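You operate a simulated robot arm through the tools that you are given. There is no shell and no other tool. Be economical: measure what you need, move in short steps, check, and stop when the job is done.

You are at the controls of a simulated two-armed robot. One attempt, no reset.

Task
Pick up the 4 green gauge from the deck of the lift table with one hand, pass it to the other hand and put it on the bottom left shelf of the blue shelving.

Only the result counts: the job must be done as asked and must still hold three seconds after the hand-in. Knocking over, shifting, dropping, spilling or breaking anything else fails it.

Robot
Two 7-joint arms with two-finger parallel grippers on one trunk, on a base that drives. Base frame: it is fixed to the floor where the robot stands at the start and does not move with it; the origin is under the middle of the robot, x ahead of it, y to its left, z up; the surface under the hand at the start is at about z = 625. Readings come in mm, degrees, newtons and seconds.
The left shoulder is at the start at [70, 130, 1012], the right one opposite. With the tool pointing down near the work surface each hand reaches from about 100 to 500 mm from the robot's upright axis, wherever it stands, measured 20 degrees to its own side. Places, roughly: bottom left shelf of the blue shelving [700, -1300, 300]. Payload 1.57 kg a hand.
Tool frame (each hand has its own): the origin (TCP) lies between the finger pads and is the grasp point; the fingertips stand 30 mm ahead of it; z points along the fingers, y is the line along which they close. The gripper opens to 80 mm. The fingers are 17 mm wide and 12 mm thick; the gripper's body (40 by 82 mm) begins 80 mm behind the TCP.
Orientation is told as [roll, pitch, yaw] about the base's x, y, z axes, in that order, counted from this pose: with the fingers straight down and closing along the base's y, the tool's x points along the base's -x, its y along +y and its z along -z.

Tools
- The arms move only by the tool arm_command. It takes "left_deltas", "right_deltas" or both (then of equal length, played together; a hand with none holds still); each is text: rows parted by semicolons, each of 7 numbers parted by spaces: the shift along the tool's x, y, z in mm, then the turn, a rotation vector about the tool's x, y, z in degrees, then the opening, from 0 (shut) to 1 (fully open). In form: dx dy dz rx ry rz fingers; .... A call has 1 to 10 rows; each row is the pose to reach, as a shift and turn from the pose commanded when the call began, along the tool's axes at that moment. A row lasts 0.2 s, in which the tool goes at most 50 mm and 8.6 degrees; a call with a longer step from one row to the next is refused whole, and so is a gripper value outside its range. A pose out of reach is approached as far as the arm can. The call stops where the force on the tool passes 40 N (or 10 N more than at its start, if that is more) or the arm is blocked; 0.2 s more then pass. The fingers move at their own pace (about 108 mm/s each) and stop on an object; they squeeze with about 40 N. The grip force told is the motor's: it shows also when the fingers shut on nothing. Time passes only in rows, and 0.2 s behind the last, so rows that repeat a pose let the fingers close. The reply holds the time, the measured pose of the TCP, the force on the tool along the base axes, the opening and the grip force, in the units named above and with some noise, with the torque about the TCP (base axes, N m) and any sound that the robot's microphone picked up.
- Cameras (640 x 400 px; columns grow to the right, rows downward): "scene" is now at [128, -10.3, 1219.8]; the picture's right is [-0.24, -0.97, 0.00], its down [-0.72, 0.18, -0.67] and it looks along [0.65, -0.16, -0.75] (base axes); focal length 274 px, centre (320, 200). "left" rides on the left gripper at [72, 7, -122] in its tool frame; the picture's right is [-0.09, 1.00, 0.00], its down [-0.84, -0.08, -0.54] and it looks along [-0.54, -0.05, 0.84] (tool axes); focal length 238 px, centre (320, 200). "right" rides on the right gripper at [72, -7, -122] in its tool frame; the picture's right is [0.09, 1.00, 0.00], its down [-0.84, 0.08, -0.54] and it looks along [-0.54, 0.05, 0.84] (tool axes); focal length 238 px, centre (320, 200). There is no depth. A picture from a camera that has moved, and an enlarged one, comes with that camera's place and axes in the base frame and with its lens. The place of the scene camera against the robot may be out by one fixed shift of up to 12 mm in any direction.
- grab_frame(camera): a new picture of that camera. The clock stands still meanwhile.
- slide_trunk(by): slides the trunk up (or, below 0, down) by that many mm; the arms and the scene camera ride with it, the base frame stays. It gives what a move gives, with no picture.
- drive_base(legs): drives the robot by 1 to 6 legs, each [ahead, left, turn to the left] in mm, mm and degrees, along the robot's own axes; the way and the turn of a leg run together, so that a leg with both is an arc; at most 1500 mm and 180 degrees a leg. The arms and the cameras ride along, it lands a little off, and it stops where it bumps. It gives what a move gives.
- turn_head(pan, tilt): turns the head with the scene camera to pan (to the left, within 86 degrees either way) and tilt (down, from -29 to 69), counted from straight ahead of the robot. It gives what a move gives.
- zoom(camera, box): a new picture of the part [left, top, right, bottom] of that camera's present view, enlarged. The clock stands still meanwhile.
- sign_off(): hands the job in; it is judged then, once.

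Work in short steps. Places have to be worked out from the pictures, the camera data and where the tool is seen: move nearer, look again, correct. Check each grasp and each placing, and mend what went wrong. You have 120 turns and 108 pictures in all, those below and enlarged ones among them. Open the grippers and draw the arms clear of the work before you hand the job in, unless the task says otherwise; then end with one line.

The tools are called after "Request:" by a JSON object that holds its "op" and its "data". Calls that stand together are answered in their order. arm_command: Moves the arms, as the interface text tells. Its arguments: {"type":"object","properties":{"left_deltas":{"type":"string"},"right_deltas":{"type":"string"}},"required":[]} The other tools are called the same way: slide_trunk (by) slides the trunk up or down; drive_base (legs) drives the base; turn_head (pan, tilt) turns the head that bears the scene camera; grab_frame (camera) takes a picture; zoom (camera, box) takes an enlarged picture of a part of a camera's view; sign_off () hands the job in.

At the start:

```text
clock: 0.0
left_eef_pos: [409.8, 126.5, 931.5]
left_orientation: [0.0, 0.0, -0.1]
left_wrist_force: [0.9, 0.5, 0.5]
left_torque: [-0.04, -0.01, 0.0]
left_opening: 80.1
left_grip_force: 0.1
right_eef_pos: [397.3, -203.3, 918.6]
right_orientation: [0.0, -0.1, 0.0]
right_wrist_force: [-0.3, 0.6, -0.4]
right_torque: [0.03, 0.01, 0.0]
right_opening: 80.0
right_grip_force: 0.0
trunk travel left (down, up): [-650.0, 290.0]
robot x, y, heading: [1.4, 0.7, -0.3]
head pan, tilt: [-13.9, 48.2]
```

scene: 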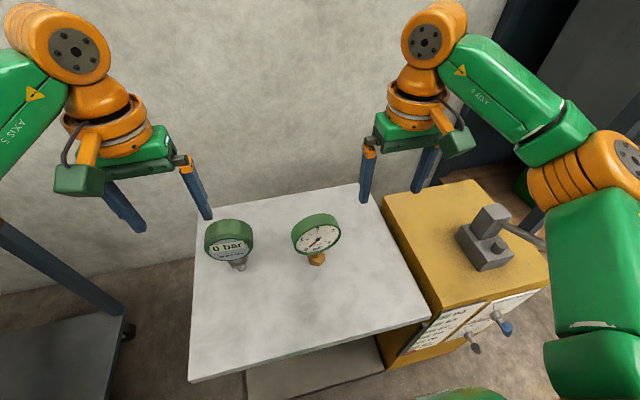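
right: 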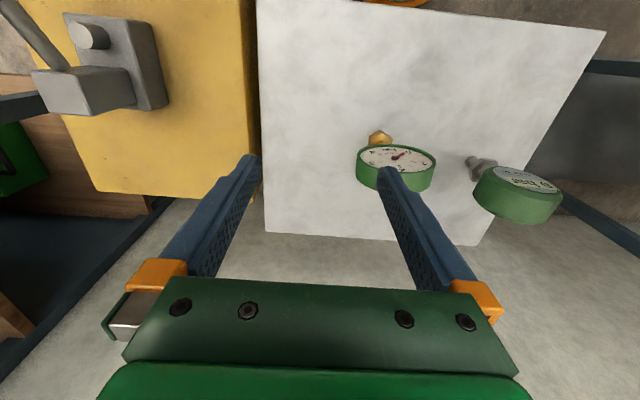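
left: 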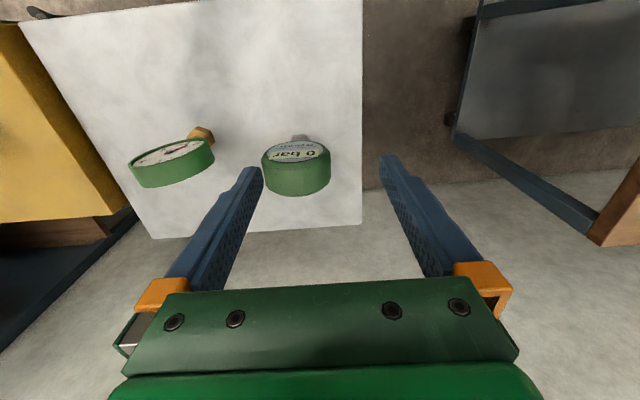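

I see two green gauges on the white deck; I zoom in to read which one is "4".

Request:
{"op": "zoom", "data": {"camera": "scene", "box": [190, 200, 360, 306]}}

Request:
{"op": "turn_head", "data": {"pan": -60, "tilt": 40}}

Request:
{"op": "grab_frame", "data": {"camera": "scene"}}

```text
3.76 times, centred on (275, 253) of scene
camera zoom: at [128.0, -10.3, 1219.8], right [-0.24, -0.97, 0.0], down [-0.72, 0.18, -0.67], along [0.65, -0.16, -0.75], focal length 1031 px, centre (489, 0)
```

zoom: 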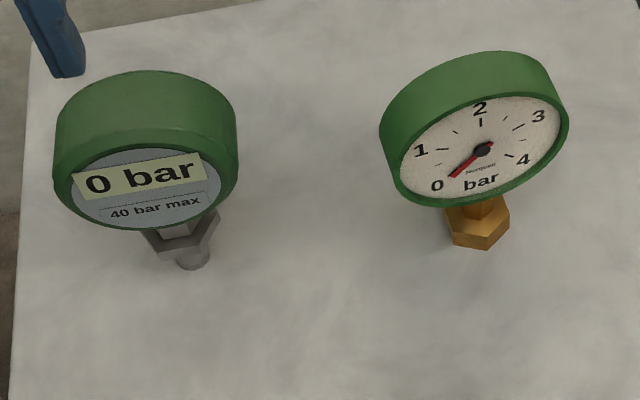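

```text
clock: 1.1
left_eef_pos: [410.9, 126.9, 930.3]
left_orientation: [0.0, -0.1, 0.0]
left_wrist_force: [0.0, -0.5, -0.3]
left_torque: [0.0, 0.0, 0.0]
left_opening: 80.0
left_grip_force: 0.1
right_eef_pos: [397.8, -204.0, 918.5]
right_orientation: [0.0, 0.0, 0.0]
right_wrist_force: [0.3, -0.1, -0.3]
right_torque: [0.03, -0.02, 0.0]
right_opening: 80.2
right_grip_force: 0.1
trunk travel left (down, up): [-650.0, 290.0]
robot x, y, heading: [-1.8, 1.2, 0.1]
head pan, tilt: [-60.0, 40.0]
```

```text
103 pictures are left
camera scene: at [94.3, -65.0, 1231.4], right [-0.87, -0.5, 0.0], down [-0.32, 0.56, -0.77], along [0.38, -0.66, -0.64], focal length 274 px, centre (320, 200)
```

scene: 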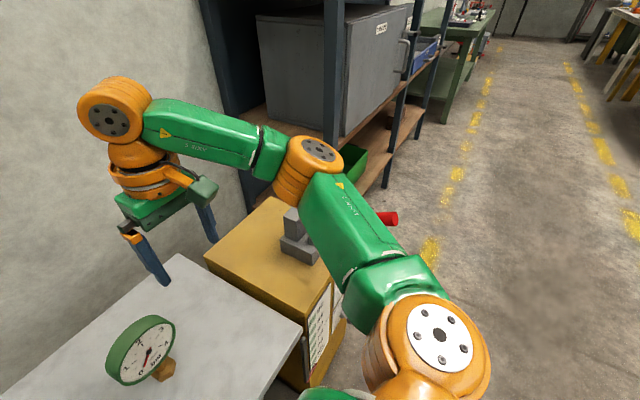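

The dial gauge has a 0–4 bar scale; the other is marked 40 bar max, so the dial is the "4" gauge. By triangulation its head is about 105 mm across, with the face centre near (448, -90, 727) and the face turned to the robot (normal about 6° off -x). I'll yaw the right hand about +96° and bring it over the gauge to grip the disc front to back.

Request:
{"op": "arm_command", "data": {"right_deltas": "-6 12 0 0 0 -8.5 1; -12 24 0 0 0 -17 1; -18 36 0 0 0 -25.5 1; -24 48 0 0 0 -34 1; -30 60 0 0 0 -42.5 1; -36 72 0 0 0 -51 1; -42 84 0 0 0 -59.5 1; -48 94 0 0 0 -68 1; -54 104 0 0 0 -76.5 1; -60 114 0 0 0 -85 1"}}

Request:
{"op": "turn_head", "data": {"pan": -10, "tilt": 50}}

Request:
{"op": "grab_frame", "data": {"camera": "scene"}}

Request:
{"op": "grab_frame", "data": {"camera": "right"}}

Request:
{"op": "zoom", "data": {"camera": "left", "box": [80, 80, 280, 205]}}

```text
clock: 3.3
left_eef_pos: [408.5, 125.6, 931.4]
left_orientation: [-0.1, -0.1, 0.1]
left_wrist_force: [-0.8, -0.4, 0.6]
left_torque: [0.02, -0.02, 0.01]
left_opening: 80.0
left_grip_force: 0.0
right_eef_pos: [301.2, -32.8, 931.7]
right_orientation: [-0.4, 0.0, 83.7]
right_wrist_force: [-1.0, -0.3, 0.6]
right_torque: [0.01, -0.02, -0.01]
right_opening: 80.0
right_grip_force: 0.1
right hand out of reach, approached as far as the arm can: row 5, 6, 7, 8, 9, 10
trunk travel left (down, up): [-650.0, 290.0]
robot x, y, heading: [-2.2, 1.6, -0.2]
head pan, tilt: [-60.0, 40.0]
```

```text
clock: 4.5
left_eef_pos: [410.4, 127.5, 930.1]
left_orientation: [0.0, 0.0, 0.0]
left_wrist_force: [0.8, -0.4, 0.2]
left_torque: [0.02, -0.01, 0.02]
left_opening: 79.9
left_grip_force: 0.1
right_eef_pos: [302.5, -35.1, 931.0]
right_orientation: [-0.4, -0.1, 83.5]
right_wrist_force: [-0.2, 0.2, 0.4]
right_torque: [-0.03, 0.01, -0.01]
right_opening: 80.3
right_grip_force: 0.1
trunk travel left (down, up): [-650.0, 290.0]
robot x, y, heading: [-1.1, 0.1, 0.2]
head pan, tilt: [-10.0, 50.0]
```

```text
102 pictures are left
camera scene: at [127.4, -4.9, 1217.3], right [-0.17, -0.98, 0.0], down [-0.75, 0.13, -0.64], along [0.63, -0.11, -0.77], focal length 274 px, centre (320, 200)
```

scene: 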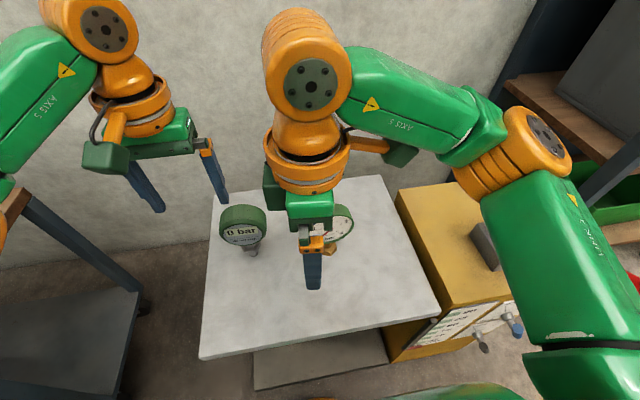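

```text
101 pictures are left
camera right: at [299.7, -106.4, 1054.1], right [-1.0, 0.02, -0.01], down [0.01, 0.84, 0.54], along [0.02, 0.54, -0.84], focal length 238 px, centre (320, 200)
```

right: 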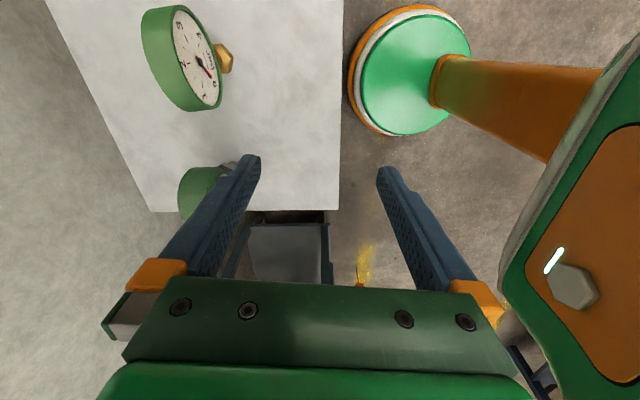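

```text
3.20 times, centred on (180, 142) of left
camera zoom: at [339.0, 133.6, 1053.1], right [0.09, 1.0, 0.0], down [0.84, -0.08, 0.54], along [0.54, -0.05, -0.84], focal length 763 px, centre (768, 384)
```

zoom: 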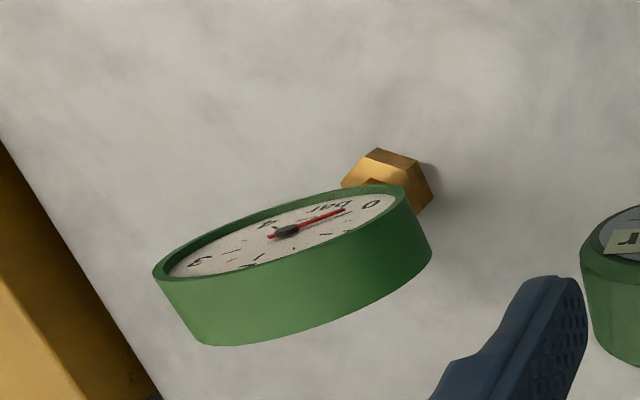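

The right arm came up short at this height. I raise the trunk so the shoulder sits higher over the work, then bring the hand to the gauge again.

Request:
{"op": "slide_trunk", "data": {"by": 180}}

Request:
{"op": "arm_command", "data": {"right_deltas": "0 0 20 0 0 0 1"}}

```text
clock: 6.5
left_eef_pos: [409.7, 127.3, 1110.0]
left_orientation: [0.0, 0.0, 0.0]
left_wrist_force: [0.2, -0.4, -0.5]
left_torque: [0.02, 0.02, 0.01]
left_opening: 79.9
left_grip_force: 0.1
right_eef_pos: [303.0, -33.1, 1111.9]
right_orientation: [-0.4, -0.1, 83.6]
right_wrist_force: [-0.1, 0.1, -0.1]
right_torque: [0.0, -0.02, 0.01]
right_opening: 79.8
right_grip_force: 0.0
trunk travel left (down, up): [-830.0, 110.0]
robot x, y, heading: [-0.2, 1.3, -0.0]
head pan, tilt: [-10.0, 50.0]
```

```text
clock: 6.9
left_eef_pos: [410.0, 125.9, 1112.2]
left_orientation: [0.0, 0.0, 0.0]
left_wrist_force: [-0.6, -0.3, -0.6]
left_torque: [-0.01, 0.01, 0.0]
left_opening: 79.9
left_grip_force: 0.2
right_eef_pos: [301.8, -33.2, 1093.0]
right_orientation: [-0.4, 0.0, 83.6]
right_wrist_force: [0.9, -0.4, 0.4]
right_torque: [0.0, -0.01, -0.03]
right_opening: 80.0
right_grip_force: 0.2
trunk travel left (down, up): [-830.0, 110.0]
robot x, y, heading: [0.2, -1.7, -0.1]
head pan, tilt: [-10.0, 50.0]
```

The hand moves fine now; I lower it to about z=900 in place, then go out toward the gauge.

Request:
{"op": "arm_command", "data": {"right_deltas": "0 0 45 0 0 0 1; 0 0 90 0 0 0 1; 0 0 135 0 0 0 1; 0 0 180 0 0 0 1; 5 -25 185 0 0 0 1; 15 -50 190 0 0 0 1; 20 -80 190 0 0 0 1; 25 -110 190 0 0 0 1; 30 -125 190 0 0 0 1; 37 -140 190 0 0 0 1"}}

Request:
{"op": "grab_frame", "data": {"camera": "right"}}

Request:
{"op": "grab_frame", "data": {"camera": "scene"}}

```text
clock: 9.1
left_eef_pos: [410.6, 125.9, 1111.0]
left_orientation: [0.0, 0.0, -0.1]
left_wrist_force: [0.2, -0.5, -1.4]
left_torque: [-0.03, 0.01, -0.01]
left_opening: 79.8
left_grip_force: 0.1
right_eef_pos: [308.3, -35.6, 912.4]
right_orientation: [-0.5, -0.1, 83.5]
right_wrist_force: [1.0, 0.1, -0.5]
right_torque: [0.0, 0.01, -0.02]
right_opening: 80.0
right_grip_force: 0.0
right hand out of reach, approached as far as the arm can: row 5, 6, 7, 8, 9, 10
trunk travel left (down, up): [-830.0, 110.0]
robot x, y, heading: [-0.1, -0.7, 0.0]
head pan, tilt: [-10.0, 50.0]
```

```text
99 pictures are left
camera right: at [304.1, -108.4, 1034.3], right [-1.0, 0.02, -0.01], down [0.01, 0.84, 0.54], along [0.02, 0.54, -0.84], focal length 238 px, centre (320, 200)
```

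right: 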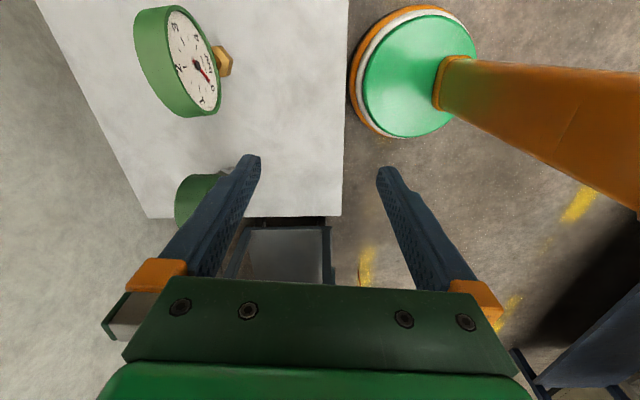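

```text
98 pictures are left
camera scene: at [127.5, -4.8, 1397.3], right [-0.17, -0.98, 0.0], down [-0.75, 0.13, -0.64], along [0.63, -0.11, -0.77], focal length 274 px, centre (320, 200)
```

scene: 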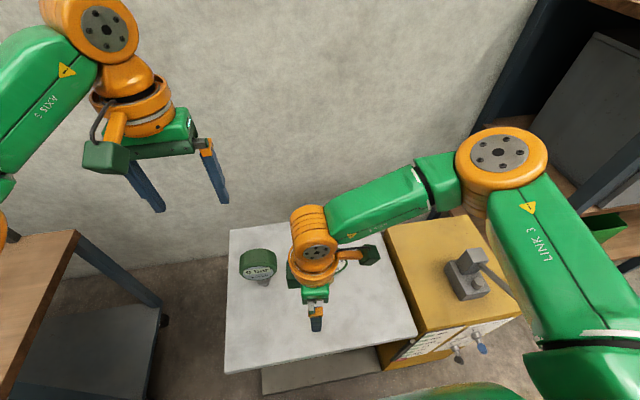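

The limit is the wrist's turn, not the distance. I use the opposite yaw (-84°, the same closing line), turning back first.

Request:
{"op": "arm_command", "data": {"right_deltas": "10 0 0 0 0 8.5 1; 20 0 0 0 0 17 1; 30 -10 0 0 0 25.5 1; 40 -20 0 0 0 34 1; 50 -30 0 0 0 42.5 1; 60 -40 0 0 0 51 1; 70 -50 0 0 0 59.5 1; 80 -60 0 0 0 68 1; 90 -70 0 0 0 76.5 1; 100 -80 0 0 0 84 1"}}

Request:
{"op": "arm_command", "data": {"right_deltas": "-3 5 0 0 0 8.5 1; -6 10 0 0 0 17 1; -9 15 0 0 0 25.5 1; -12 20 0 0 0 34 1; -15 25 0 0 0 42.5 1; -18 30 0 0 0 51 1; -21 35 0 0 0 59.5 1; -24 40 0 0 0 68 1; -27 45 0 0 0 76.5 1; -30 50 0 0 0 84 1"}}

Request:
{"op": "grab_frame", "data": {"camera": "scene"}}

Request:
{"op": "grab_frame", "data": {"camera": "right"}}

```text
clock: 11.3
left_eef_pos: [410.3, 126.9, 1110.4]
left_orientation: [0.0, 0.1, -0.1]
left_wrist_force: [0.6, -0.3, 0.2]
left_torque: [0.01, 0.0, -0.02]
left_opening: 80.1
left_grip_force: 0.0
right_eef_pos: [381.1, -148.1, 912.7]
right_orientation: [0.1, -0.4, -0.5]
right_wrist_force: [-1.0, 0.4, -0.4]
right_torque: [-0.01, 0.0, -0.02]
right_opening: 80.3
right_grip_force: 0.1
trunk travel left (down, up): [-830.0, 110.0]
robot x, y, heading: [2.6, -0.5, -0.0]
head pan, tilt: [-10.0, 50.0]
```

```text
clock: 13.5
left_eef_pos: [411.5, 126.5, 1111.3]
left_orientation: [0.0, 0.0, -0.1]
left_wrist_force: [0.6, 0.2, 0.1]
left_torque: [0.0, -0.01, 0.03]
left_opening: 80.1
left_grip_force: 0.1
right_eef_pos: [410.7, -99.5, 910.8]
right_orientation: [0.5, 0.1, -84.7]
right_wrist_force: [0.1, -0.1, 0.3]
right_torque: [-0.01, 0.02, 0.0]
right_opening: 79.9
right_grip_force: 0.1
trunk travel left (down, up): [-830.0, 110.0]
robot x, y, heading: [1.4, 5.3, 0.1]
head pan, tilt: [-10.0, 50.0]
```

```text
97 pictures are left
camera scene: at [127.7, -4.4, 1397.3], right [-0.17, -0.98, 0.0], down [-0.75, 0.13, -0.64], along [0.63, -0.11, -0.77], focal length 274 px, centre (320, 200)
```

scene: 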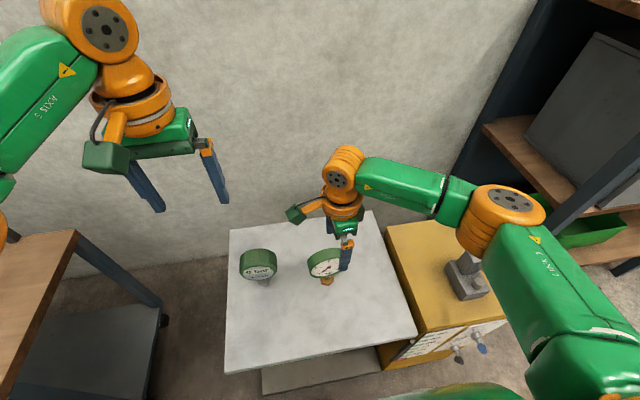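

```text
96 pictures are left
camera right: at [395.5, -28.0, 1034.6], right [0.98, 0.19, 0.01], down [0.15, -0.83, 0.54], along [0.11, -0.53, -0.84], focal length 238 px, centre (320, 200)
```

right: 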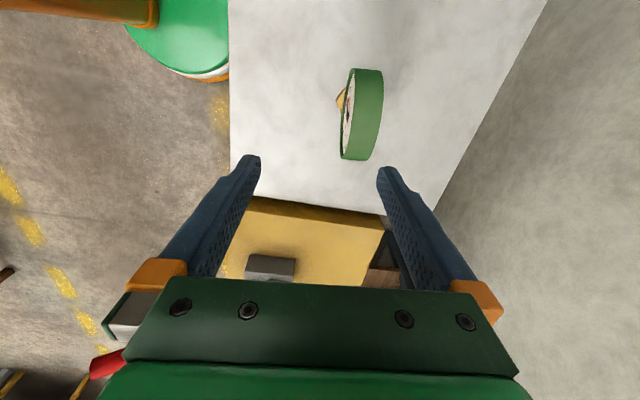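

Estimates agree: the disc centre is about (464, -91, 727), its normal turned ~7.5°, thickness ~32 mm. I centre the hand over it, then look before going down.

Request:
{"op": "arm_command", "data": {"right_deltas": "2 27 0 0 0 -1 1; 4 54 0 0 0 -2 1; 4 54 40 0 0 -2 1; 4 54 80 0 0 -2 1; 4 54 80 0 0 -2 1"}}

Request:
{"op": "grab_frame", "data": {"camera": "right"}}

Request:
{"op": "zoom", "data": {"camera": "scene", "box": [220, 180, 420, 305]}}

```text
clock: 14.7
left_eef_pos: [410.6, 126.5, 1110.2]
left_orientation: [0.0, -0.1, 0.0]
left_wrist_force: [0.5, 0.4, -0.2]
left_torque: [-0.01, -0.01, 0.0]
left_opening: 80.1
left_grip_force: 0.0
right_eef_pos: [458.5, -92.5, 836.0]
right_orientation: [0.6, -0.1, -82.4]
right_wrist_force: [-1.1, -0.1, -1.1]
right_torque: [0.02, -0.03, -0.03]
right_opening: 79.9
right_grip_force: 0.0
right hand out of reach, approached as far as the arm can: row 4, 5
trunk travel left (down, up): [-830.0, 110.0]
robot x, y, heading: [-2.7, 0.8, -0.1]
head pan, tilt: [-10.0, 50.0]
```

```text
95 pictures are left
camera right: at [439.5, -21.1, 959.0], right [0.97, 0.22, 0.01], down [0.18, -0.82, 0.54], along [0.13, -0.53, -0.84], focal length 238 px, centre (320, 200)
```

right: 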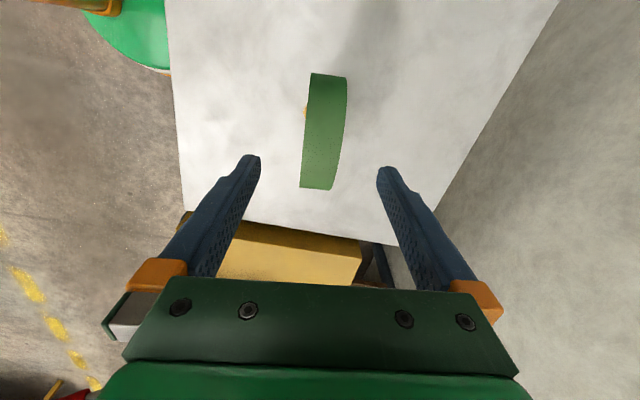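

```text
3.20 times, centred on (320, 242) of scene
camera zoom: at [127.5, -4.2, 1397.3], right [-0.17, -0.98, 0.0], down [-0.75, 0.13, -0.64], along [0.63, -0.11, -0.77], focal length 876 px, centre (320, 64)
```

zoom: 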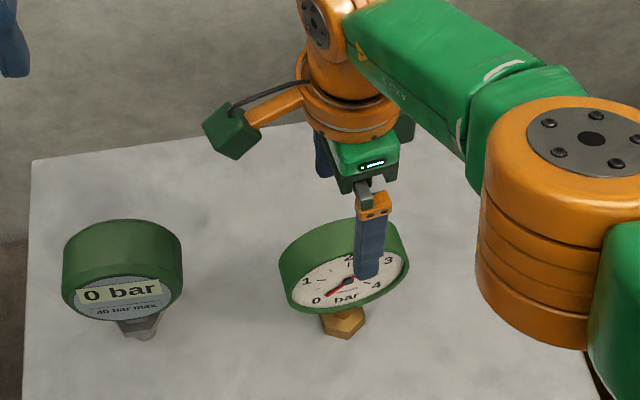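

The disc sits between the fingers with ~20 mm spare each side. I shift slightly to centre (463, -96), then lower with the trunk as the arm is at its limit.

Request:
{"op": "arm_command", "data": {"right_deltas": "-4 4 0 0 0 0.8 1; -4 4 0 0 0 0.8 1"}}

Request:
{"op": "slide_trunk", "data": {"by": -62}}

Request:
{"op": "grab_frame", "data": {"camera": "right"}}

Request:
{"op": "zoom", "data": {"camera": "scene", "box": [220, 180, 420, 305]}}

```text
clock: 15.3
left_eef_pos: [409.5, 126.9, 1111.0]
left_orientation: [0.0, 0.0, 0.0]
left_wrist_force: [0.1, 0.7, 0.8]
left_torque: [-0.01, -0.04, 0.01]
left_opening: 80.3
left_grip_force: 0.0
right_eef_pos: [458.7, -96.6, 836.2]
right_orientation: [0.4, 0.0, -83.2]
right_wrist_force: [0.2, 0.2, -0.4]
right_torque: [-0.01, 0.01, 0.0]
right_opening: 80.1
right_grip_force: 0.0
right hand out of reach, approached as far as the arm can: row 1, 2
trunk travel left (down, up): [-830.0, 110.0]
robot x, y, heading: [-0.8, 1.0, -0.1]
head pan, tilt: [-10.0, 50.0]
```

```text
clock: 16.3
left_eef_pos: [410.4, 126.4, 1049.5]
left_orientation: [0.0, 0.0, 0.0]
left_wrist_force: [0.8, -1.3, 0.6]
left_torque: [-0.02, 0.0, -0.01]
left_opening: 80.0
left_grip_force: 0.1
right_eef_pos: [457.2, -96.2, 775.1]
right_orientation: [0.4, 0.0, -83.2]
right_wrist_force: [0.5, -0.3, -0.1]
right_torque: [0.0, -0.03, -0.03]
right_opening: 79.9
right_grip_force: 0.0
trunk travel left (down, up): [-768.0, 172.0]
robot x, y, heading: [0.7, -1.8, 0.1]
head pan, tilt: [-10.0, 50.0]
```

```text
93 pictures are left
camera right: at [440.1, -26.2, 897.4], right [0.98, 0.21, 0.01], down [0.17, -0.82, 0.54], along [0.12, -0.53, -0.84], focal length 238 px, centre (320, 200)
```

right: 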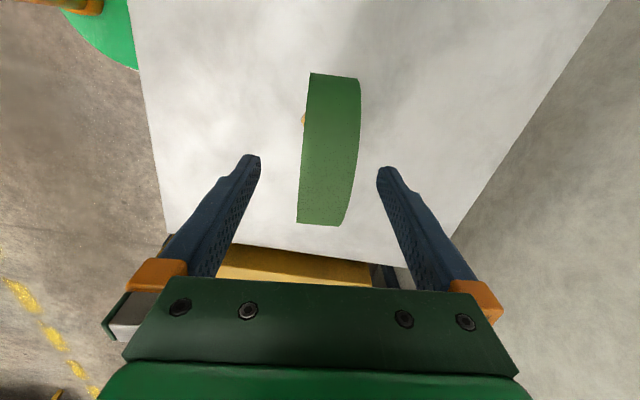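

```text
3.20 times, centred on (320, 242) of scene
camera zoom: at [127.3, -4.8, 1335.2], right [-0.17, -0.98, 0.0], down [-0.75, 0.13, -0.64], along [0.63, -0.11, -0.77], focal length 876 px, centre (320, 64)
```

zoom: 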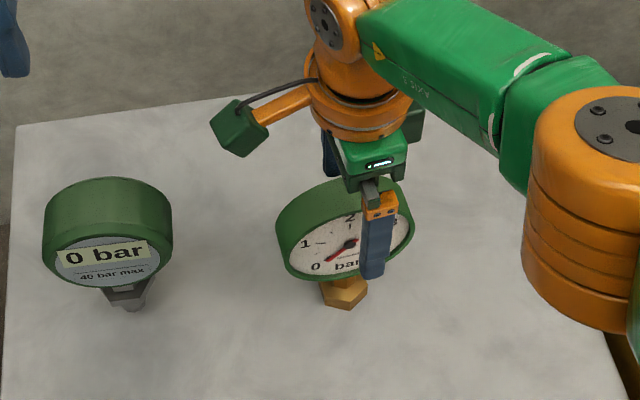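

The disc is between the fingers, with the TCP ~4 mm below its top rim and ~2.5 mm off centre; good. I close the right gripper.

Request:
{"op": "arm_command", "data": {"right_deltas": "0 0 0 0 0 0 0.6; 0 0 0 0 0 0 0.3; 0 0 0 0 0 0 0; 0 0 0 0 0 0 0; 0 0 0 0 0 0 0"}}

Request:
{"op": "grab_frame", "data": {"camera": "right"}}

```text
clock: 17.5
left_eef_pos: [410.6, 128.2, 1048.3]
left_orientation: [-0.1, 0.0, 0.1]
left_wrist_force: [0.8, -0.3, -0.3]
left_torque: [-0.02, -0.04, -0.01]
left_opening: 80.1
left_grip_force: 0.2
right_eef_pos: [456.5, -95.5, 774.5]
right_orientation: [0.4, 0.0, -83.3]
right_wrist_force: [1.1, 1.6, 1.5]
right_torque: [0.15, -0.13, -0.02]
right_opening: 29.6
right_grip_force: 39.2
trunk travel left (down, up): [-768.0, 172.0]
robot x, y, heading: [1.6, -0.2, -0.1]
head pan, tilt: [-10.0, 50.0]
```

```text
91 pictures are left
camera right: at [440.4, -25.9, 897.4], right [0.98, 0.21, 0.01], down [0.17, -0.82, 0.54], along [0.12, -0.53, -0.84], focal length 238 px, centre (320, 200)
```

right: 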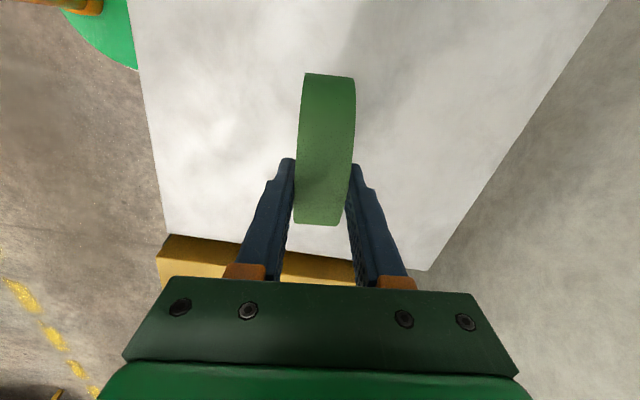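

Gripped at 29.6 mm with 39 N. I lift it straight up with the trunk.

Request:
{"op": "slide_trunk", "data": {"by": 170}}

Request:
{"op": "grab_frame", "data": {"camera": "scene"}}

Request:
{"op": "grab_frame", "data": {"camera": "left"}}

```text
clock: 19.5
left_eef_pos: [411.5, 128.3, 1219.4]
left_orientation: [0.0, 0.1, -0.1]
left_wrist_force: [0.3, -0.2, -0.2]
left_torque: [0.01, -0.04, 0.01]
left_opening: 80.0
left_grip_force: 0.0
right_eef_pos: [458.1, -97.7, 944.0]
right_orientation: [0.3, 0.0, -83.2]
right_wrist_force: [0.8, -0.2, -2.9]
right_torque: [-0.05, 0.02, -0.01]
right_opening: 29.7
right_grip_force: 39.0
trunk travel left (down, up): [-938.0, 2.0]
robot x, y, heading: [2.4, 0.1, 0.2]
head pan, tilt: [-10.0, 50.0]
```

```text
90 pictures are left
camera scene: at [128.6, -4.9, 1505.1], right [-0.17, -0.98, 0.0], down [-0.76, 0.13, -0.64], along [0.63, -0.11, -0.77], focal length 274 px, centre (320, 200)
```

scene: 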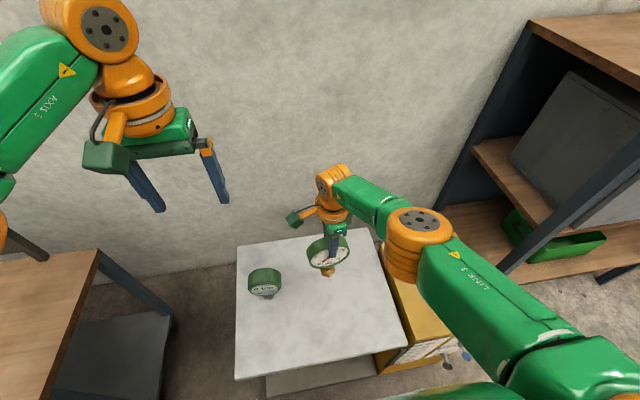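

```text
89 pictures are left
camera left: at [340.1, 133.5, 1340.8], right [0.09, 1.0, 0.0], down [0.84, -0.08, 0.54], along [0.54, -0.05, -0.84], focal length 238 px, centre (320, 200)
```

left: 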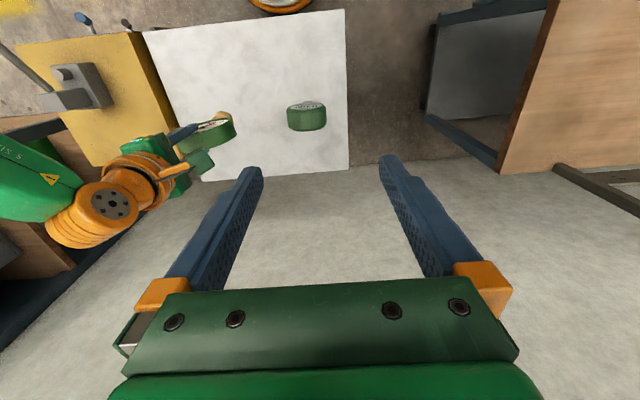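

The gauge is off the deck (weight ~3 N) and the other one is untouched. I check the floor to the right before backing away and driving toward the shelving.

Request:
{"op": "turn_head", "data": {"pan": -86, "tilt": 35}}

Request:
{"op": "grab_frame", "data": {"camera": "scene"}}

Request:
{"op": "turn_head", "data": {"pan": 86, "tilt": 45}}

Request:
{"op": "grab_frame", "data": {"camera": "scene"}}

```text
clock: 20.9
left_eef_pos: [410.6, 127.4, 1218.2]
left_orientation: [0.0, 0.1, 0.0]
left_wrist_force: [-0.7, 0.1, -0.8]
left_torque: [0.03, 0.01, 0.01]
left_opening: 79.9
left_grip_force: 0.0
right_eef_pos: [458.6, -96.7, 943.7]
right_orientation: [0.5, -0.1, -83.3]
right_wrist_force: [0.4, -0.5, -3.5]
right_torque: [0.02, 0.0, -0.01]
right_opening: 29.7
right_grip_force: 39.6
trunk travel left (down, up): [-938.0, 2.0]
robot x, y, heading: [-2.7, -4.1, 0.2]
head pan, tilt: [-85.9, 35.0]
```

```text
88 pictures are left
camera scene: at [59.2, -79.4, 1526.9], right [-1.0, -0.07, 0.0], down [-0.04, 0.57, -0.82], along [0.06, -0.82, -0.57], focal length 274 px, centre (320, 200)
```

scene: 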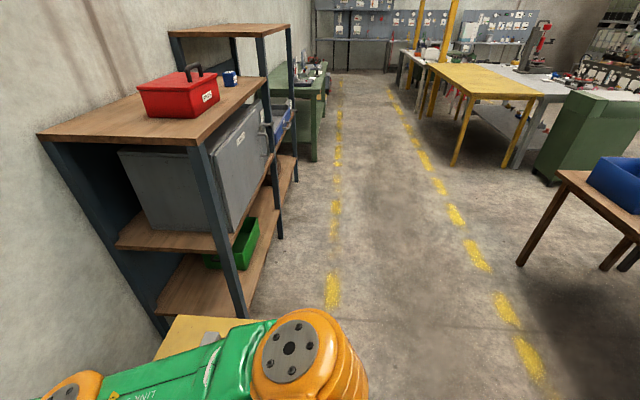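

```text
clock: 23.5
left_eef_pos: [412.1, 126.6, 1218.5]
left_orientation: [0.0, 0.1, 0.0]
left_wrist_force: [-0.2, 0.0, 0.3]
left_torque: [-0.05, 0.01, -0.01]
left_opening: 80.1
left_grip_force: 0.1
right_eef_pos: [457.1, -97.1, 943.8]
right_orientation: [0.4, 0.0, -83.2]
right_wrist_force: [-0.7, -0.2, -3.7]
right_torque: [-0.02, 0.02, -0.03]
right_opening: 29.7
right_grip_force: 39.5
trunk travel left (down, up): [-938.0, 2.0]
robot x, y, heading: [0.5, -0.7, -0.1]
head pan, tilt: [85.9, 45.0]
```

```text
87 pictures are left
camera scene: at [58.6, 89.5, 1512.2], right [1.0, -0.07, 0.0], down [-0.05, -0.71, -0.71], along [0.05, 0.71, -0.71], focal length 274 px, centre (320, 200)
```

scene: 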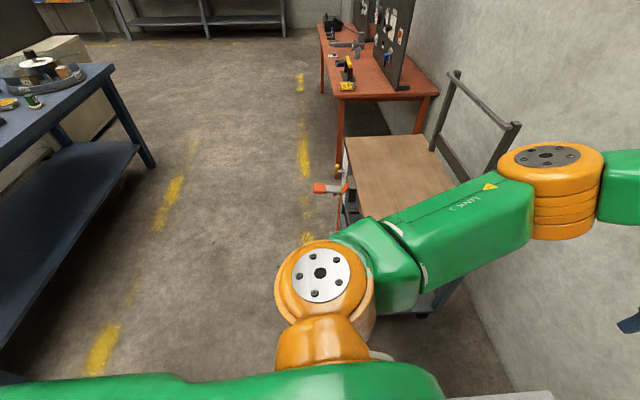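

The aisle is clear. The shelving's left bay has its front-left post near (590, -1020), with a green bin on the bottom board. I back off 250 mm and drive right about 1250 mm.

Request:
{"op": "drive_base", "data": {"legs": [[-250, 0, 0], [0, -1250, 0]]}}

Request:
{"op": "turn_head", "data": {"pan": 0, "tilt": 50}}

Request:
{"op": "grab_frame", "data": {"camera": "scene"}}

```text
clock: 31.2
left_eef_pos: [157.4, -1129.3, 1217.6]
left_orientation: [0.0, 0.1, -1.1]
left_wrist_force: [0.6, -0.1, 0.1]
left_torque: [0.0, 0.0, 0.0]
left_opening: 80.1
left_grip_force: 0.2
right_eef_pos: [199.9, -1353.1, 944.7]
right_orientation: [0.4, 0.0, -84.2]
right_wrist_force: [-0.1, -0.6, -2.4]
right_torque: [-0.21, 0.01, -0.02]
right_opening: 29.7
right_grip_force: 38.6
trunk travel left (down, up): [-938.0, 2.0]
robot x, y, heading: [-255.7, -1248.0, -1.0]
head pan, tilt: [85.9, 45.0]
```

```text
clock: 32.8
left_eef_pos: [156.6, -1130.0, 1218.8]
left_orientation: [0.1, 0.1, -1.0]
left_wrist_force: [0.2, 0.7, 0.1]
left_torque: [0.01, -0.03, -0.03]
left_opening: 80.2
left_grip_force: 0.1
right_eef_pos: [198.0, -1354.1, 943.8]
right_orientation: [0.5, 0.0, -84.4]
right_wrist_force: [-0.6, 0.4, -3.2]
right_torque: [-0.2, 0.01, -0.02]
right_opening: 30.0
right_grip_force: 38.9
trunk travel left (down, up): [-938.0, 2.0]
robot x, y, heading: [-256.2, -1253.3, -1.1]
head pan, tilt: [0.0, 50.0]
```

```text
86 pictures are left
camera scene: at [-126.7, -1243.0, 1505.2], right [-0.02, -1.0, 0.0], down [-0.77, 0.01, -0.64], along [0.64, -0.01, -0.77], focal length 274 px, centre (320, 200)
```

scene: 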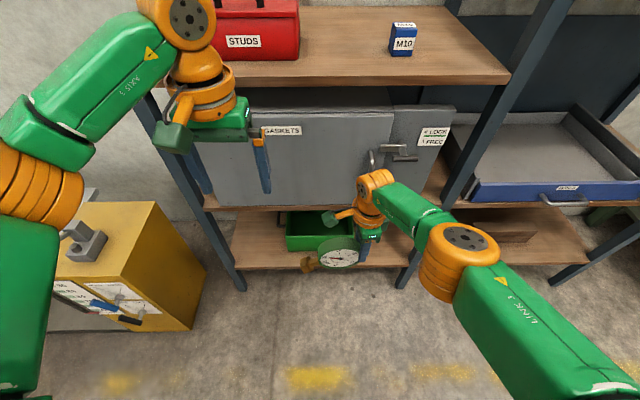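

The torque reading changed and the gauge seems to have swung in the grip during the drive; I look closer.

Request:
{"op": "zoom", "data": {"camera": "scene", "box": [240, 160, 440, 285]}}

Request:
{"op": "grab_frame", "data": {"camera": "right"}}

Request:
{"op": "grab_frame", "data": {"camera": "left"}}

```text
3.20 times, centred on (340, 222) of scene
camera zoom: at [-126.7, -1243.0, 1505.2], right [-0.02, -1.0, 0.0], down [-0.77, 0.01, -0.64], along [0.64, -0.01, -0.77], focal length 876 px, centre (256, 128)
```

zoom: 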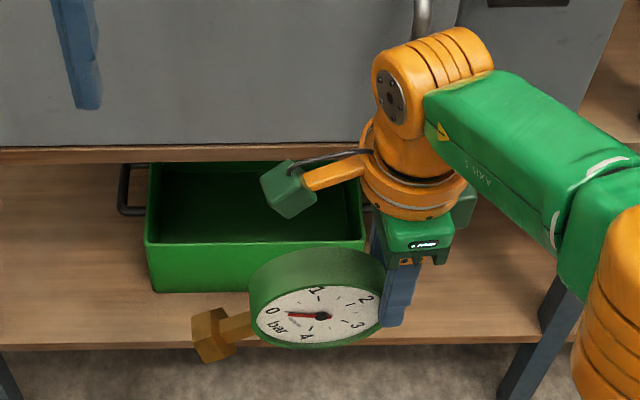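

```text
84 pictures are left
camera right: at [183.9, -1283.6, 1067.0], right [0.98, 0.19, 0.01], down [0.16, -0.83, 0.54], along [0.11, -0.53, -0.84], focal length 238 px, centre (320, 200)
```

right: 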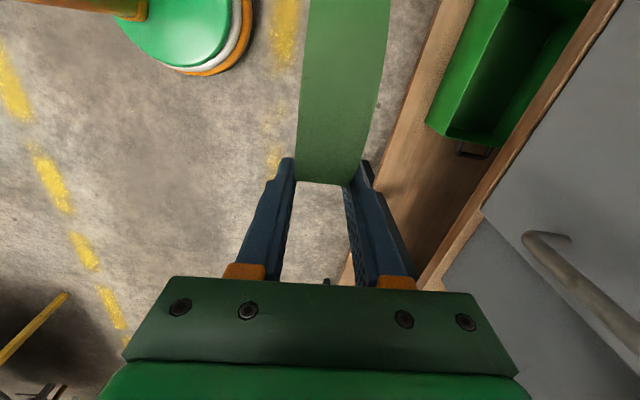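

```text
83 pictures are left
camera left: at [86.1, -1122.0, 1340.8], right [0.11, 0.99, 0.0], down [0.84, -0.09, 0.54], along [0.54, -0.06, -0.84], focal length 238 px, centre (320, 200)
```

left: 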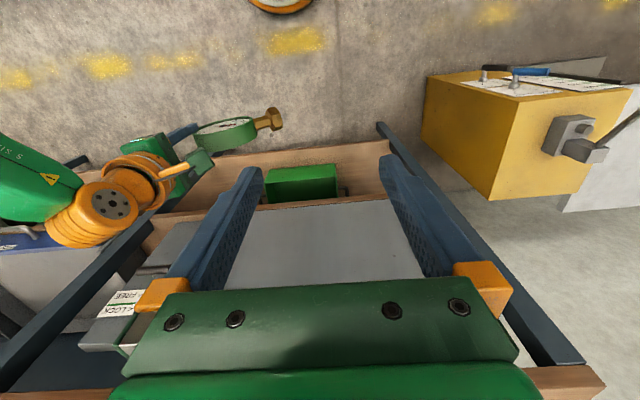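

The gauge has slipped: its stem now points left and about 38° down, and the fingertips hold it only by its right edge, so I won't accelerate the base any more. I'll take it here with the left hand, coming from upper left with the fingers in front of and behind the disc. First I draw the left hand in and yaw it by -85°.

Request:
{"op": "arm_command", "data": {"left_deltas": "11 8 8 0 0 8.5 1; 22 16 16 0 0 17 1; 33 24 24 0 0 25.5 1; 44 32 32 0 0 34 1; 55 40 40 0 0 42.5 1; 66 48 48 0 0 51 1; 77 56 56 0 0 59.5 1; 88 64 64 0 0 68 1; 99 72 72 0 0 76.5 1; 110 80 80 0 0 83 1"}}

Request:
{"op": "grab_frame", "data": {"camera": "scene"}}

```text
clock: 35.0
left_eef_pos: [23.0, -1109.9, 1160.2]
left_orientation: [0.1, 0.0, -78.7]
left_wrist_force: [0.3, 0.9, 0.3]
left_torque: [-0.03, -0.02, 0.01]
left_opening: 79.7
left_grip_force: 0.0
left hand out of reach, approached as far as the arm can: row 7, 8, 9, 10
right_eef_pos: [198.4, -1354.1, 943.9]
right_orientation: [0.4, 0.0, -84.3]
right_wrist_force: [0.5, -0.2, -3.0]
right_torque: [-0.18, 0.0, 0.02]
right_opening: 29.9
right_grip_force: 39.5
trunk travel left (down, up): [-938.0, 2.0]
robot x, y, heading: [-254.9, -1248.4, -1.0]
head pan, tilt: [0.0, 50.0]
```

```text
82 pictures are left
camera scene: at [-127.6, -1242.9, 1505.2], right [-0.02, -1.0, 0.0], down [-0.77, 0.01, -0.64], along [0.64, -0.01, -0.77], focal length 274 px, centre (320, 200)
```

scene: 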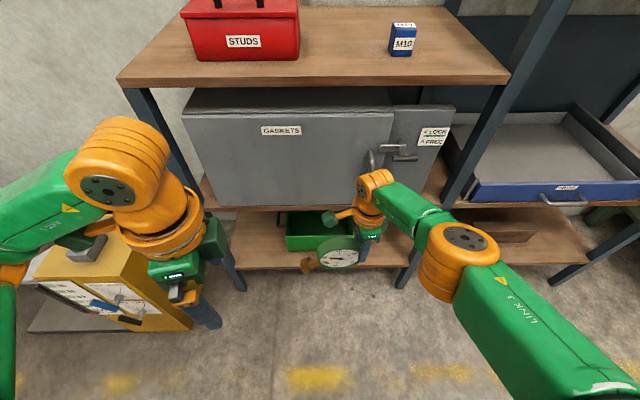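

Left yaw is limited near -79° here. I test tilting it toward the right (about the closing axis) to see whether that frees the reach.

Request:
{"op": "arm_command", "data": {"left_deltas": "0 0 0 0 -8 0 1; 0 0 0 0 -16 0 1; 0 0 0 0 -24 0 1; 0 0 0 0 -32 0 1; 0 0 0 0 -38 0 1; 0 20 0 0 -38 0 1; 0 40 0 0 -38 0 1; 0 60 0 0 -38 0 1; 0 80 0 0 -38 0 1; 0 100 0 0 -38 0 1"}}

Request:
{"op": "grab_frame", "data": {"camera": "scene"}}

```text
clock: 37.2
left_eef_pos: [5.9, -1158.5, 1211.0]
left_orientation: [0.0, -38.0, -78.5]
left_wrist_force: [0.3, 0.4, 0.0]
left_torque: [0.0, -0.01, -0.03]
left_opening: 79.9
left_grip_force: 0.0
left hand out of reach, approached as far as the arm can: row 1, 2, 3, 4, 5, 6, 7, 8, 9, 10
right_eef_pos: [199.2, -1354.0, 944.9]
right_orientation: [0.4, 0.1, -84.5]
right_wrist_force: [0.2, 0.0, -3.1]
right_torque: [-0.21, -0.03, 0.02]
right_opening: 29.6
right_grip_force: 39.4
trunk travel left (down, up): [-938.0, 2.0]
robot x, y, heading: [-257.6, -1252.6, -1.0]
head pan, tilt: [0.0, 50.0]
```

```text
81 pictures are left
camera scene: at [-127.2, -1242.6, 1505.2], right [-0.02, -1.0, 0.0], down [-0.77, 0.01, -0.64], along [0.64, -0.01, -0.77], focal length 274 px, centre (320, 200)
```

scene: 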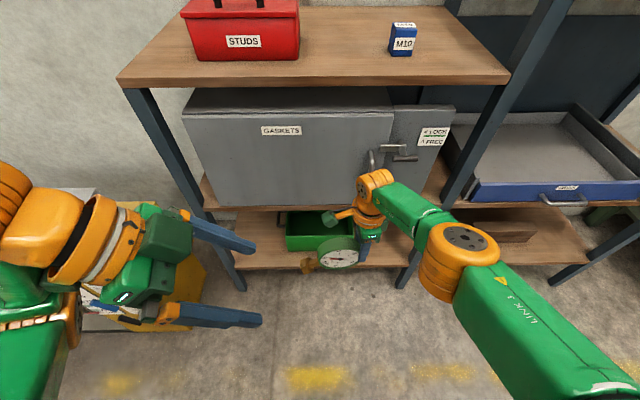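

Tilting works. A gentler arrangement is to yaw the gauge so its plane runs diagonally, which suits both wrists. I slowly yaw the right hand to about -45° and bring the left hand to a staging pose at matching yaw, 200 mm back along its approach line.

Request:
{"op": "arm_command", "data": {"right_deltas": "0 0 0 0 0 -1.5 0; 0 0 0 0 0 -5 0; 0 0 0 0 0 -9.5 0; 0 0 0 0 0 -14 0; 0 0 0 0 0 -18.5 0; 0 0 0 0 0 -23 0; 0 0 0 0 0 -27.5 0; 0 0 0 0 0 -32 0; 0 0 0 0 0 -36 0; 0 0 0 0 0 -38.5 0"}}

Request:
{"op": "arm_command", "data": {"left_deltas": "2 9 20 -4.9 0 -6.3 1; 4 18 44 -9.8 0 -12.6 1; 6 27 68 -14.7 0 -18.9 1; 9 38 95 -19.6 0 -25.2 1; 12 48 130 -20.9 0 -26.8 1; 14 57 166 -20.9 0 -26.8 1; 14 57 166 -20.9 0 -26.8 1"}}

Request:
{"op": "grab_frame", "data": {"camera": "scene"}}

Request:
{"op": "grab_frame", "data": {"camera": "left"}}

Request:
{"op": "grab_frame", "data": {"camera": "right"}}

```text
clock: 39.4
left_eef_pos: [5.5, -1158.0, 1210.8]
left_orientation: [0.1, -38.0, -78.5]
left_wrist_force: [0.2, 0.6, 0.0]
left_torque: [0.01, -0.01, 0.0]
left_opening: 79.8
left_grip_force: 0.2
right_eef_pos: [199.3, -1354.2, 944.2]
right_orientation: [0.4, -0.2, -45.7]
right_wrist_force: [0.5, 0.5, -0.3]
right_torque: [0.01, -0.04, 0.0]
right_opening: 0.0
right_grip_force: 21.2
trunk travel left (down, up): [-938.0, 2.0]
robot x, y, heading: [-257.3, -1251.0, -1.0]
head pan, tilt: [0.0, 50.0]
```

```text
clock: 41.0
left_eef_pos: [87.4, -1238.5, 1071.8]
left_orientation: [0.1, -38.0, -44.6]
left_wrist_force: [1.0, 0.7, -0.4]
left_torque: [0.01, 0.0, -0.02]
left_opening: 79.8
left_grip_force: 0.0
left hand out of reach, approached as far as the arm can: row 2, 3, 4
right_eef_pos: [199.5, -1354.6, 944.5]
right_orientation: [0.3, -0.2, -45.8]
right_wrist_force: [0.1, 0.8, -0.7]
right_torque: [-0.01, 0.03, 0.0]
right_opening: 0.0
right_grip_force: 21.2
trunk travel left (down, up): [-938.0, 2.0]
robot x, y, heading: [-259.8, -1249.0, -1.0]
head pan, tilt: [0.0, 50.0]
```

```text
80 pictures are left
camera scene: at [-127.6, -1243.3, 1505.3], right [-0.02, -1.0, 0.0], down [-0.77, 0.01, -0.64], along [0.64, -0.01, -0.77], focal length 274 px, centre (320, 200)
```

scene: 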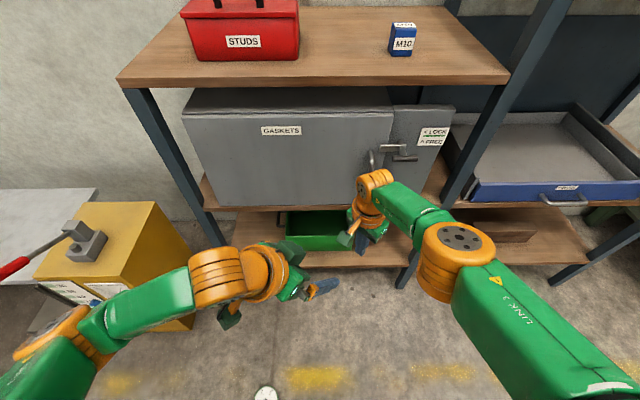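

```text
79 pictures are left
camera left: at [-1.8, -1141.2, 1123.4], right [0.75, 0.66, 0.06], down [0.18, -0.28, 0.94], along [0.64, -0.7, -0.33], focal length 238 px, centre (320, 200)
```

left: 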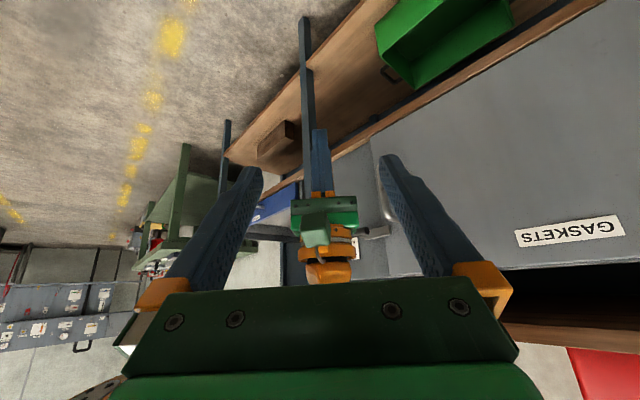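

```text
78 pictures are left
camera right: at [142.7, -1307.8, 1066.6], right [0.65, 0.76, 0.01], down [0.64, -0.55, 0.55], along [0.42, -0.35, -0.84], focal length 238 px, centre (320, 200)
```

right: 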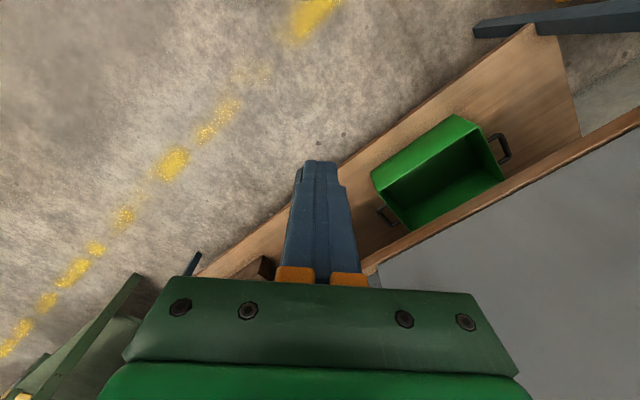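

The gauge slipped out and fell; it's on the floor, front left of the robot. The target itself can still be recovered, so I look at where and how it lies.

Request:
{"op": "turn_head", "data": {"pan": 45, "tilt": 69}}

Request:
{"op": "grab_frame", "data": {"camera": "scene"}}

```text
clock: 42.1
left_eef_pos: [86.0, -1238.8, 1072.4]
left_orientation: [0.0, -38.0, -44.6]
left_wrist_force: [-0.6, -0.3, -0.4]
left_torque: [0.01, 0.0, 0.0]
left_opening: 79.9
left_grip_force: 0.0
right_eef_pos: [200.3, -1354.0, 943.9]
right_orientation: [0.3, -0.2, -45.8]
right_wrist_force: [-0.1, 0.9, -0.4]
right_torque: [0.0, -0.04, -0.02]
right_opening: 0.1
right_grip_force: 20.9
trunk travel left (down, up): [-938.0, 2.0]
robot x, y, heading: [-251.7, -1248.6, -1.1]
head pan, tilt: [45.0, 68.8]
```

```text
77 pictures are left
camera scene: at [-164.3, -1202.9, 1483.3], right [0.69, -0.72, 0.0], down [-0.67, -0.65, -0.36], along [0.26, 0.25, -0.93], focal length 274 px, centre (320, 200)
```

scene: 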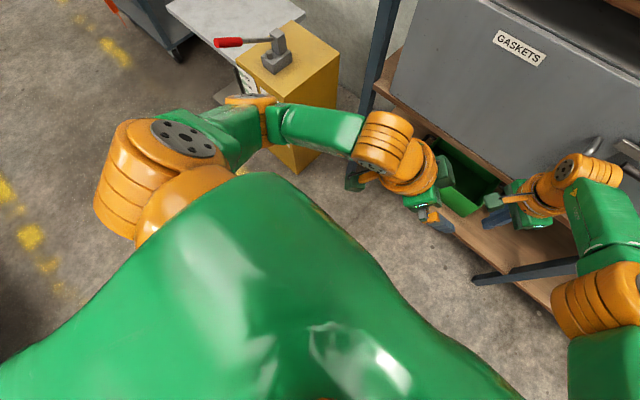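

The shoulder blocks that view; I look straight ahead and steeply down instead.

Request:
{"op": "turn_head", "data": {"pan": 0, "tilt": 69}}

Request:
{"op": "grab_frame", "data": {"camera": "scene"}}

```text
clock: 43.3
left_eef_pos: [86.7, -1237.4, 1071.7]
left_orientation: [0.0, -38.1, -44.7]
left_wrist_force: [-0.2, -0.6, -0.1]
left_torque: [-0.02, -0.01, -0.03]
left_opening: 80.2
left_grip_force: 0.1
right_eef_pos: [198.9, -1354.8, 944.6]
right_orientation: [0.3, -0.2, -45.8]
right_wrist_force: [0.1, -0.4, 1.3]
right_torque: [-0.04, 0.02, -0.02]
right_opening: 0.0
right_grip_force: 21.6
trunk travel left (down, up): [-938.0, 2.0]
robot x, y, heading: [-257.0, -1248.7, -1.1]
head pan, tilt: [0.0, 68.8]
```

```text
76 pictures are left
camera scene: at [-148.9, -1242.5, 1483.3], right [-0.02, -1.0, 0.0], down [-0.93, 0.02, -0.36], along [0.36, -0.01, -0.93], focal length 274 px, centre (320, 200)
```

scene: 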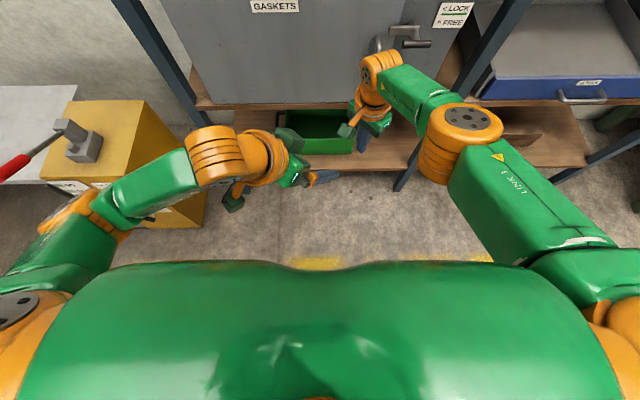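

It's hidden behind the trunk. I back up 350 mm (free floor behind) to see it.

Request:
{"op": "drive_base", "data": {"legs": [[-350, 0, 0]]}}

Request:
{"op": "turn_head", "data": {"pan": 15, "tilt": 55}}

Request:
{"op": "grab_frame", "data": {"camera": "scene"}}

```text
clock: 45.5
left_eef_pos: [-260.7, -1232.7, 1070.0]
left_orientation: [-0.1, -37.9, -44.5]
left_wrist_force: [0.4, 0.2, -0.1]
left_torque: [-0.03, 0.01, 0.02]
left_opening: 80.1
left_grip_force: 0.0
right_eef_pos: [-148.8, -1348.0, 943.3]
right_orientation: [0.3, -0.2, -45.9]
right_wrist_force: [0.1, 0.1, -0.1]
right_torque: [0.02, -0.01, -0.03]
right_opening: 0.0
right_grip_force: 21.4
trunk travel left (down, up): [-938.0, 2.0]
robot x, y, heading: [-604.1, -1242.7, -1.2]
head pan, tilt: [0.0, 68.8]
```

```text
clock: 46.3
left_eef_pos: [-261.5, -1232.0, 1071.6]
left_orientation: [0.1, -38.0, -44.7]
left_wrist_force: [-1.1, -0.8, -0.4]
left_torque: [0.02, 0.0, 0.01]
left_opening: 80.0
left_grip_force: 0.1
right_eef_pos: [-150.2, -1348.5, 944.4]
right_orientation: [0.3, -0.3, -45.9]
right_wrist_force: [1.2, 0.7, -0.4]
right_torque: [0.03, -0.01, 0.0]
right_opening: 0.1
right_grip_force: 21.4
trunk travel left (down, up): [-938.0, 2.0]
robot x, y, heading: [-606.2, -1243.4, -1.3]
head pan, tilt: [15.0, 55.0]
```

```text
75 pictures are left
camera scene: at [-484.0, -1217.6, 1498.7], right [0.24, -0.97, 0.0], down [-0.8, -0.19, -0.57], along [0.56, 0.14, -0.82], focal length 274 px, centre (320, 200)
```

scene: 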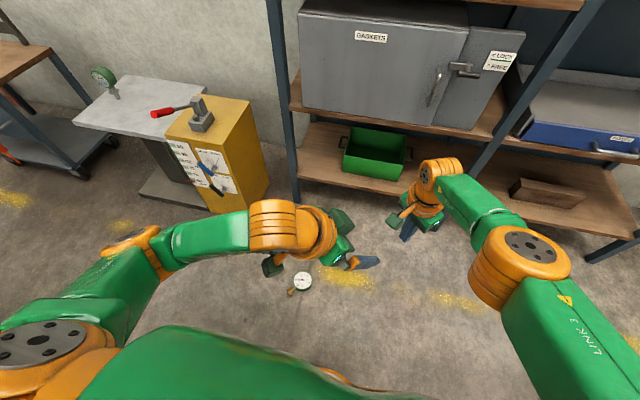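

The gauge lies near (-28, -998) on the floor, face up. I zoom in for its exact pose before planning the pickup.

Request:
{"op": "zoom", "data": {"camera": "scene", "box": [262, 256, 342, 306]}}

Request:
{"op": "zoom", "data": {"camera": "scene", "box": [280, 100, 480, 225]}}

```text
8.00 times, centred on (302, 281) of scene
camera zoom: at [-484.0, -1217.6, 1498.7], right [0.24, -0.97, 0.0], down [-0.8, -0.19, -0.57], along [0.56, 0.14, -0.82], focal length 2190 px, centre (464, -448)
```

zoom: 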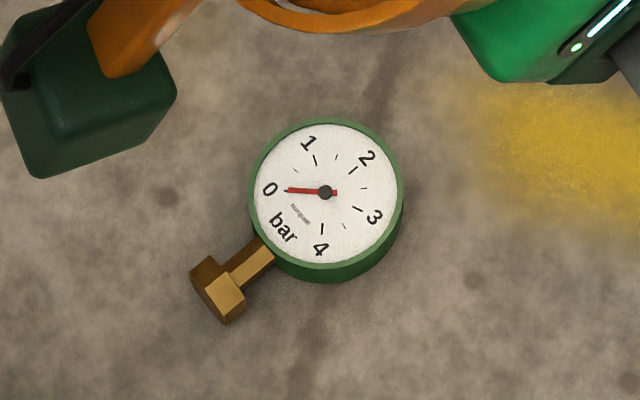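

```text
3.20 times, centred on (380, 162) of scene
camera zoom: at [-484.0, -1217.6, 1498.7], right [0.24, -0.97, 0.0], down [-0.8, -0.19, -0.57], along [0.56, 0.14, -0.82], focal length 876 px, centre (128, 320)
```

zoom: 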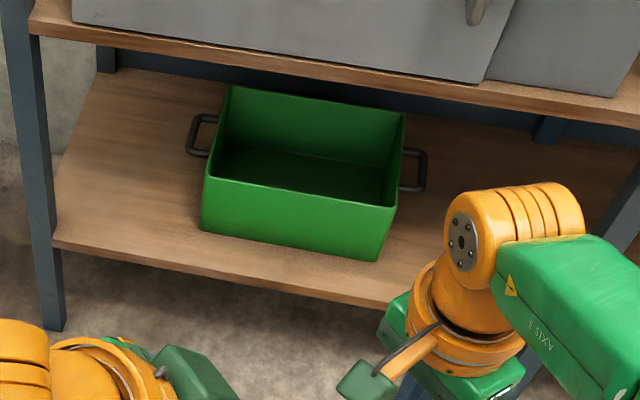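

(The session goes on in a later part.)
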